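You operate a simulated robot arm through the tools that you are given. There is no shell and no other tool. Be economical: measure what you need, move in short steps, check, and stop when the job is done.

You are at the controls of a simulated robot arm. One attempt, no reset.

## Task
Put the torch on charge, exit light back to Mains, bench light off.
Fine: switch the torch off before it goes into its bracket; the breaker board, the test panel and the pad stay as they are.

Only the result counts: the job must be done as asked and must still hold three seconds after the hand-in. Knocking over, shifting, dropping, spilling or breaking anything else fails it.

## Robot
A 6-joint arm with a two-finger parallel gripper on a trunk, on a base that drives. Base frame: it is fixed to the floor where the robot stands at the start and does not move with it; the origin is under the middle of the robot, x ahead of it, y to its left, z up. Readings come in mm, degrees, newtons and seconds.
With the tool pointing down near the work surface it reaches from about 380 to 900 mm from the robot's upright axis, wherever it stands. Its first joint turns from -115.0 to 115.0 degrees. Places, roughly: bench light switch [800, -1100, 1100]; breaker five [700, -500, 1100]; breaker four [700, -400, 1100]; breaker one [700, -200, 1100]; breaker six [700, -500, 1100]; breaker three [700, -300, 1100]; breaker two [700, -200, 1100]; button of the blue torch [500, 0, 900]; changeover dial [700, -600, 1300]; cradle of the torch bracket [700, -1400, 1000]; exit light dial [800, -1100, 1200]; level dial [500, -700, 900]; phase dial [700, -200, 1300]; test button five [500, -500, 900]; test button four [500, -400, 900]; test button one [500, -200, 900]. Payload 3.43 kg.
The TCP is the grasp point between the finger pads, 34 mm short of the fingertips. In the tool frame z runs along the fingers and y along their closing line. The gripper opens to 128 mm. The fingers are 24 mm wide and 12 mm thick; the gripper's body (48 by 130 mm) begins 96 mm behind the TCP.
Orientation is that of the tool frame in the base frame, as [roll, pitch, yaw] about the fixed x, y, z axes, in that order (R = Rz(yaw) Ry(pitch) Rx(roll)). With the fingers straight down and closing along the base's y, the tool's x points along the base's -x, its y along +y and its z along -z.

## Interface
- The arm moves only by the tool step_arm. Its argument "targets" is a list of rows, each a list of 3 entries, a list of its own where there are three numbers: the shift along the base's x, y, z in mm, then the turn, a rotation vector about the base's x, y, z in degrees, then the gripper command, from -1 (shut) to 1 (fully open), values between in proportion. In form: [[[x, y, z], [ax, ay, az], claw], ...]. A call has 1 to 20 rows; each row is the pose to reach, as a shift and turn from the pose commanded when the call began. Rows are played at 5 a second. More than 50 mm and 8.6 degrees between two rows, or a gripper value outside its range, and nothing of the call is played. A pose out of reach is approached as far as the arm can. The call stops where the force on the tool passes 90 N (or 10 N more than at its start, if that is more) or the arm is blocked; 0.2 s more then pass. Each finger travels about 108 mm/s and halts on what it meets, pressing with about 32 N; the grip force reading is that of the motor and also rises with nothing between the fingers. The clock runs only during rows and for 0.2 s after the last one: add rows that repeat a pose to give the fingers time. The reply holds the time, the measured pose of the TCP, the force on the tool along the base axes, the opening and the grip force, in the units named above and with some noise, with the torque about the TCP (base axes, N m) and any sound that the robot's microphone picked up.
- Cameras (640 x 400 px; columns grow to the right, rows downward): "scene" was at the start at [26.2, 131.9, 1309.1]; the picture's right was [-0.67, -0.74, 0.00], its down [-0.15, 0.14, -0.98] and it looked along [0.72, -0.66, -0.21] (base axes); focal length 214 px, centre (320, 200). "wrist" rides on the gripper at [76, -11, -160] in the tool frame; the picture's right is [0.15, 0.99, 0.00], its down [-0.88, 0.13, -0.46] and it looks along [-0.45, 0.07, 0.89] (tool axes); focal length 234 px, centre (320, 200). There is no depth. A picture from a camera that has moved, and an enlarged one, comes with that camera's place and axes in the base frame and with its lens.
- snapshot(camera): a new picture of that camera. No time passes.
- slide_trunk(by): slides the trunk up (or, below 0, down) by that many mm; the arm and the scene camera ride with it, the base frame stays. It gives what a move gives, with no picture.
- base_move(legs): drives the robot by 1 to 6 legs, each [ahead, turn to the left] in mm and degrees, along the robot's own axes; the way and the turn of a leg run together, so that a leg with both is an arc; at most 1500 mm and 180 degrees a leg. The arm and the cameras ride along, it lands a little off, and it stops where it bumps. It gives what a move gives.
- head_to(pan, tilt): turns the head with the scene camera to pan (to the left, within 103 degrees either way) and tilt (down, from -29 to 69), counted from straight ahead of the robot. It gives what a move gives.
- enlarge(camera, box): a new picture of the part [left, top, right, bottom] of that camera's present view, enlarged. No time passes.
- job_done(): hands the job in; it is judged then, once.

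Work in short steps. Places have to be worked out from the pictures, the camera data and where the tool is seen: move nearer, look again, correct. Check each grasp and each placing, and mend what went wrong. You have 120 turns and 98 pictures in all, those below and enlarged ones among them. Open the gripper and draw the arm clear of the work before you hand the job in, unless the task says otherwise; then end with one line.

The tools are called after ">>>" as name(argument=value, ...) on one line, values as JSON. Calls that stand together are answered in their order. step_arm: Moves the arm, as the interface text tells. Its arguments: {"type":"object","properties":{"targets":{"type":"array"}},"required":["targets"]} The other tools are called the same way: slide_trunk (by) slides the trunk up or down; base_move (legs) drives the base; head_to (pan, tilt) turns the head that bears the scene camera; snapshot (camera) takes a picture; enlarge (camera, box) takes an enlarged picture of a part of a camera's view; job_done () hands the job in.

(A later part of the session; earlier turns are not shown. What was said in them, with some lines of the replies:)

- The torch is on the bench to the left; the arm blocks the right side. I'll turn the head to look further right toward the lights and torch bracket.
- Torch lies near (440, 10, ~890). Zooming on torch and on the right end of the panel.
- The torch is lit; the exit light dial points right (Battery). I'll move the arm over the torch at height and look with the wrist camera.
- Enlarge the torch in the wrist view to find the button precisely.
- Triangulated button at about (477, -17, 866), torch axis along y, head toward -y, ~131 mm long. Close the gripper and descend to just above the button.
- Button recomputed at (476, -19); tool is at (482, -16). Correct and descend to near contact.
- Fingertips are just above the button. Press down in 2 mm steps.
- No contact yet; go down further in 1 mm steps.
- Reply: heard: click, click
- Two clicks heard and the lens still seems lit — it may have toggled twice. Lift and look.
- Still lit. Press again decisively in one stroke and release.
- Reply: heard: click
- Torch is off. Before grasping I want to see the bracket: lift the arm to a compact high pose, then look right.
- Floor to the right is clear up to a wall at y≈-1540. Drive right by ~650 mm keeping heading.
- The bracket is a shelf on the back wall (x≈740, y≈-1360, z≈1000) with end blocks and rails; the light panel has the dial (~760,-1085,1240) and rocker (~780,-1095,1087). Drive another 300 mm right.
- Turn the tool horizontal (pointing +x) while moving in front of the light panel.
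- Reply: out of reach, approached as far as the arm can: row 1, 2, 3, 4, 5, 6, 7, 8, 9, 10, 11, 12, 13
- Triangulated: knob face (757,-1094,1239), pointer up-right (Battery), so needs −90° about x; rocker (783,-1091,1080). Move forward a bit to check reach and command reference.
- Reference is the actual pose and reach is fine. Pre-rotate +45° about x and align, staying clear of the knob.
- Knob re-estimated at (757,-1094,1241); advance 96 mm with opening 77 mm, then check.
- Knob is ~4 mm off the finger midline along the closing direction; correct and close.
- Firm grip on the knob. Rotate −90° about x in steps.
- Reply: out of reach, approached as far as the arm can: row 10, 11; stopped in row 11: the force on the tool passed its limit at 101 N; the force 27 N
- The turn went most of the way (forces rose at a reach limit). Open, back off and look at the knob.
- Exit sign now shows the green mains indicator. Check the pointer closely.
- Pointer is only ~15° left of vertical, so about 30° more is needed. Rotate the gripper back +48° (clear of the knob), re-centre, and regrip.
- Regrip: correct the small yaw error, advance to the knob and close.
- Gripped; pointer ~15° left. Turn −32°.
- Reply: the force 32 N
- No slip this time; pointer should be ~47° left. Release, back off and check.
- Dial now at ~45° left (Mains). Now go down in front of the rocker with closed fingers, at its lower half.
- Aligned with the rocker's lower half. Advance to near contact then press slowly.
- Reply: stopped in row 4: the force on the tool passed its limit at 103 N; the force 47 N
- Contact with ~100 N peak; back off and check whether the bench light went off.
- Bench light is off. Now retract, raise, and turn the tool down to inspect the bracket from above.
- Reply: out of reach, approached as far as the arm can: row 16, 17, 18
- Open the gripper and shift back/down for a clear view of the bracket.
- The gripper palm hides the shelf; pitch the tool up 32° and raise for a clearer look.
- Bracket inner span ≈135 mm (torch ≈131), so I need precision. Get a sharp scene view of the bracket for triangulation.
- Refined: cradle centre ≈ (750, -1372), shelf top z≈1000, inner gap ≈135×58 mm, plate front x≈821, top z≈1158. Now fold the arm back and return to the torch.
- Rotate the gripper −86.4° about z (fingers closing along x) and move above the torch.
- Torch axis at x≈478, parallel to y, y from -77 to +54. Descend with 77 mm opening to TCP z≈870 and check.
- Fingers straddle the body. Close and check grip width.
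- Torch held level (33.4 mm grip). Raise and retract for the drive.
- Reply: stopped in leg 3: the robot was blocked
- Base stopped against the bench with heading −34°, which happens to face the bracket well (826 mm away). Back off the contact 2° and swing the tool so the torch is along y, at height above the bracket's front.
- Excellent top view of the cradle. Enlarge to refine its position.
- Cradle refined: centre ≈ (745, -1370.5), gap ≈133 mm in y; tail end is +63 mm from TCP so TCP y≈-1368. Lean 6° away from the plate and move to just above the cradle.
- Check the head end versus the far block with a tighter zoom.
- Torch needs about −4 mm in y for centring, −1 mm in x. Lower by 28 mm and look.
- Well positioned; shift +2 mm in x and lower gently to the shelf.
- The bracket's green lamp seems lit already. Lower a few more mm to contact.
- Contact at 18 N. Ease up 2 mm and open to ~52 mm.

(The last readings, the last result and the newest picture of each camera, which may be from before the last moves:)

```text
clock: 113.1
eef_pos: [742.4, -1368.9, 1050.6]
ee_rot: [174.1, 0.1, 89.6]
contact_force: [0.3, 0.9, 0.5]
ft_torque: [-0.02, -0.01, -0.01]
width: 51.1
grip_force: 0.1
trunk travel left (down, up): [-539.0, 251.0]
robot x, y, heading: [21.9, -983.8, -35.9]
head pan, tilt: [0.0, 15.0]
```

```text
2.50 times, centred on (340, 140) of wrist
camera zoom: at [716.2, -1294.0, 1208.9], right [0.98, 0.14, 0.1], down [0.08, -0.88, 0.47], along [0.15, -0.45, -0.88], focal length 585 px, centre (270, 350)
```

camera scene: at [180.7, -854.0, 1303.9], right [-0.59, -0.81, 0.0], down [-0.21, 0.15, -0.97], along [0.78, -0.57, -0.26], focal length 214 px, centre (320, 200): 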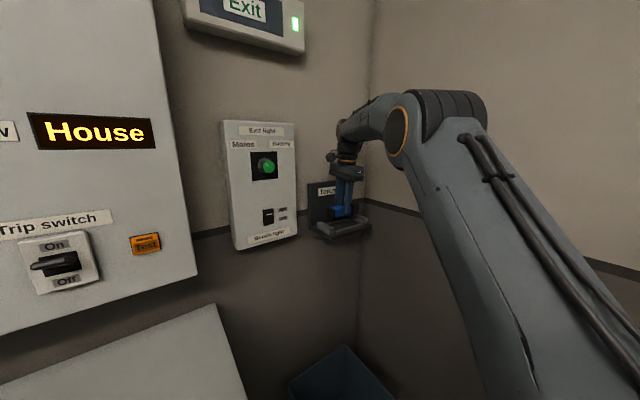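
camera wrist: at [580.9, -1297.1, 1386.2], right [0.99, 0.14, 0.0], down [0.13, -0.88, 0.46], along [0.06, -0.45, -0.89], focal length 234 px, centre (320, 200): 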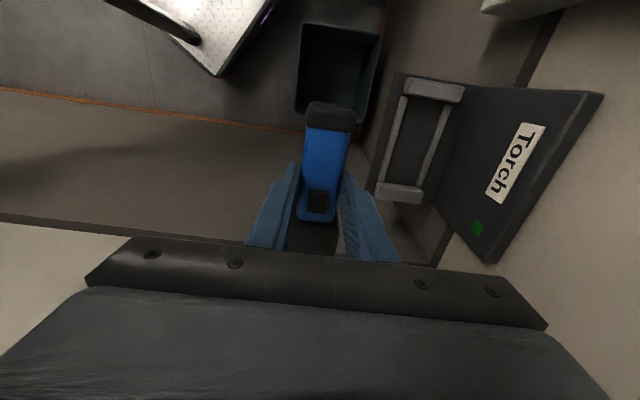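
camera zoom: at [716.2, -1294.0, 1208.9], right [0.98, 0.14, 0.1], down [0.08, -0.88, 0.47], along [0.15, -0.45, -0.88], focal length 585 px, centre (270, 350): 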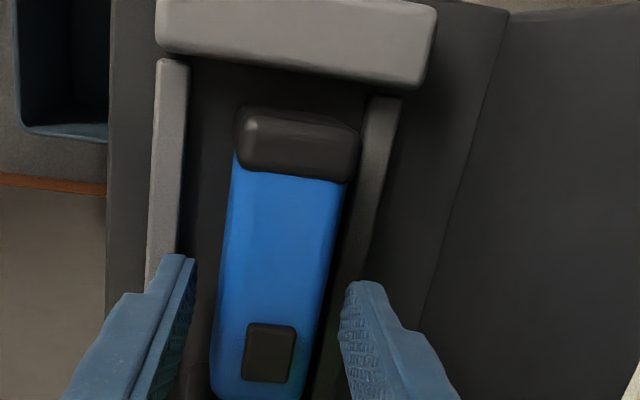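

Torch sits in the cradle. Withdraw along the tool axis, then back away.

>>> step_arm(targets=[[[-3, 0, 25], [0, 0, 0], -0.2], [[-6, 0, 55], [0, 0, 0], -0.2], [[-12, 0, 100], [0, 0, 0], -0.2], [[-25, 0, 145], [0, 0, 0], -0.2], [[-60, 10, 180], [0, 0, 0], 0], [[-105, 20, 200], [0, 0, 0], 0.5], [[-150, 30, 210], [0, 0, 0], 1], [[-195, 50, 210], [0, 0, 0], 1], [[-240, 70, 210], [0, 0, 0], 1], [[-240, 70, 210], [0, 0, 0], 1]])

>>> enlarge(camera="scene", box=[302, 170, 382, 240])

>>> snapshot(camera="scene")

```text
refused: row 5 steps farther than a row can; nothing moved
```

```text
5.71 times, centred on (342, 205) of scene
camera zoom: at [180.6, -853.9, 1303.9], right [-0.59, -0.81, 0.0], down [-0.21, 0.15, -0.97], along [0.78, -0.57, -0.26], focal length 1226 px, centre (194, 171)
```

zoom: 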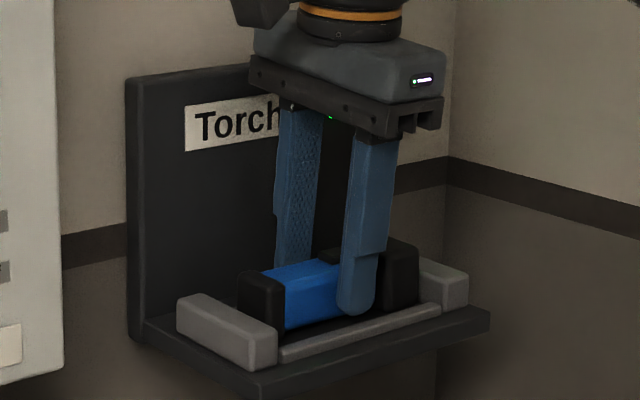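

```text
23 pictures are left
camera scene: at [180.6, -853.9, 1303.9], right [-0.59, -0.81, 0.0], down [-0.21, 0.15, -0.97], along [0.78, -0.57, -0.26], focal length 214 px, centre (320, 200)
```

scene: 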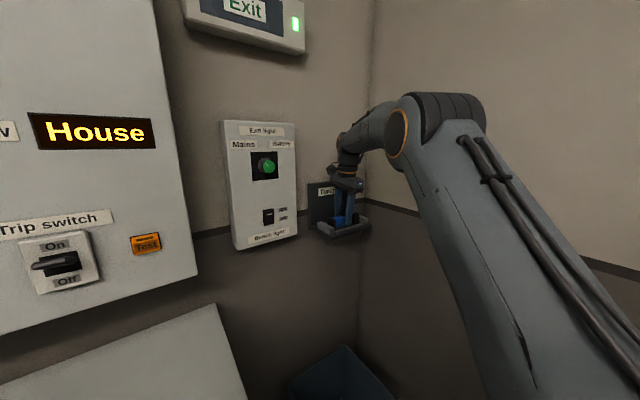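

The call was refused for too large a step; repeat with smaller ones.

>>> step_arm(targets=[[[-3, 0, 25], [0, 0, 0], -0.2], [[-6, 0, 55], [0, 0, 0], -0.2], [[-11, 0, 95], [0, 0, 0], -0.2], [[-20, 0, 135], [0, 0, 0], -0.2], [[-50, 5, 160], [0, 0, 0], 0], [[-90, 12, 175], [0, 0, 0], 0.5], [[-130, 25, 180], [0, 0, 0], 1], [[-170, 40, 180], [0, 0, 0], 1], [[-210, 60, 180], [0, 0, 0], 1], [[-210, 60, 180], [0, 0, 0], 1]])

>>> enlarge(camera="scene", box=[302, 170, 382, 240])

>>> snapshot(camera="wrist")

```text
clock: 115.3
eef_pos: [533.0, -1310.0, 1229.4]
ee_rot: [174.3, 0.1, 89.7]
contact_force: [-0.9, 1.0, 0.0]
ft_torque: [0.01, 0.02, -0.02]
width: 128.3
grip_force: 0.1
trunk travel left (down, up): [-539.0, 251.0]
robot x, y, heading: [24.4, -982.6, -35.9]
head pan, tilt: [0.0, 15.0]
```

```text
5.71 times, centred on (342, 205) of scene
camera zoom: at [180.6, -853.9, 1303.9], right [-0.59, -0.81, 0.0], down [-0.21, 0.15, -0.97], along [0.78, -0.57, -0.26], focal length 1226 px, centre (194, 171)
```

zoom: 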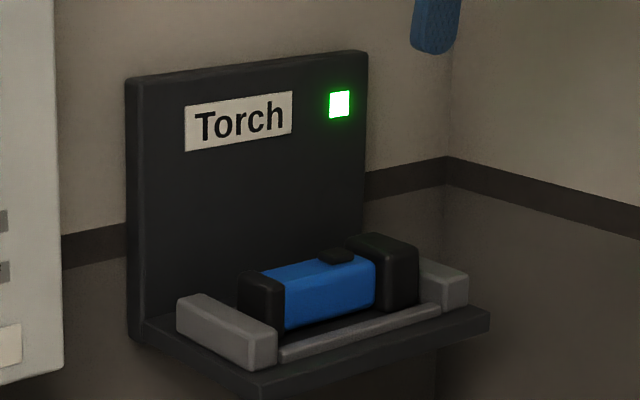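

```text
21 pictures are left
camera wrist: at [505.2, -1235.1, 1387.7], right [0.98, 0.14, 0.1], down [0.08, -0.88, 0.47], along [0.15, -0.45, -0.88], focal length 234 px, centre (320, 200)
```

wrist: 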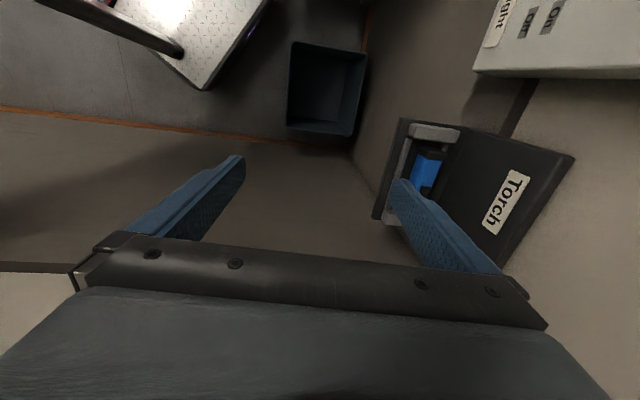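

The bracket lamp is lit with the torch seated and unlit, the exit sign shows mains, and the bench strip is dark. The gripper is open and clear, so I'm handing in.

>>> job_done()

```text
The job is handed in.
```

The torch is switched off and charging in its bracket with the green lamp lit, the exit light is back on Mains, and the bench light is off; I never touched the breaker board, the test panel or the pad. The base bumped the bench lightly while turning and stopped there, with no shift or damage that I could see.
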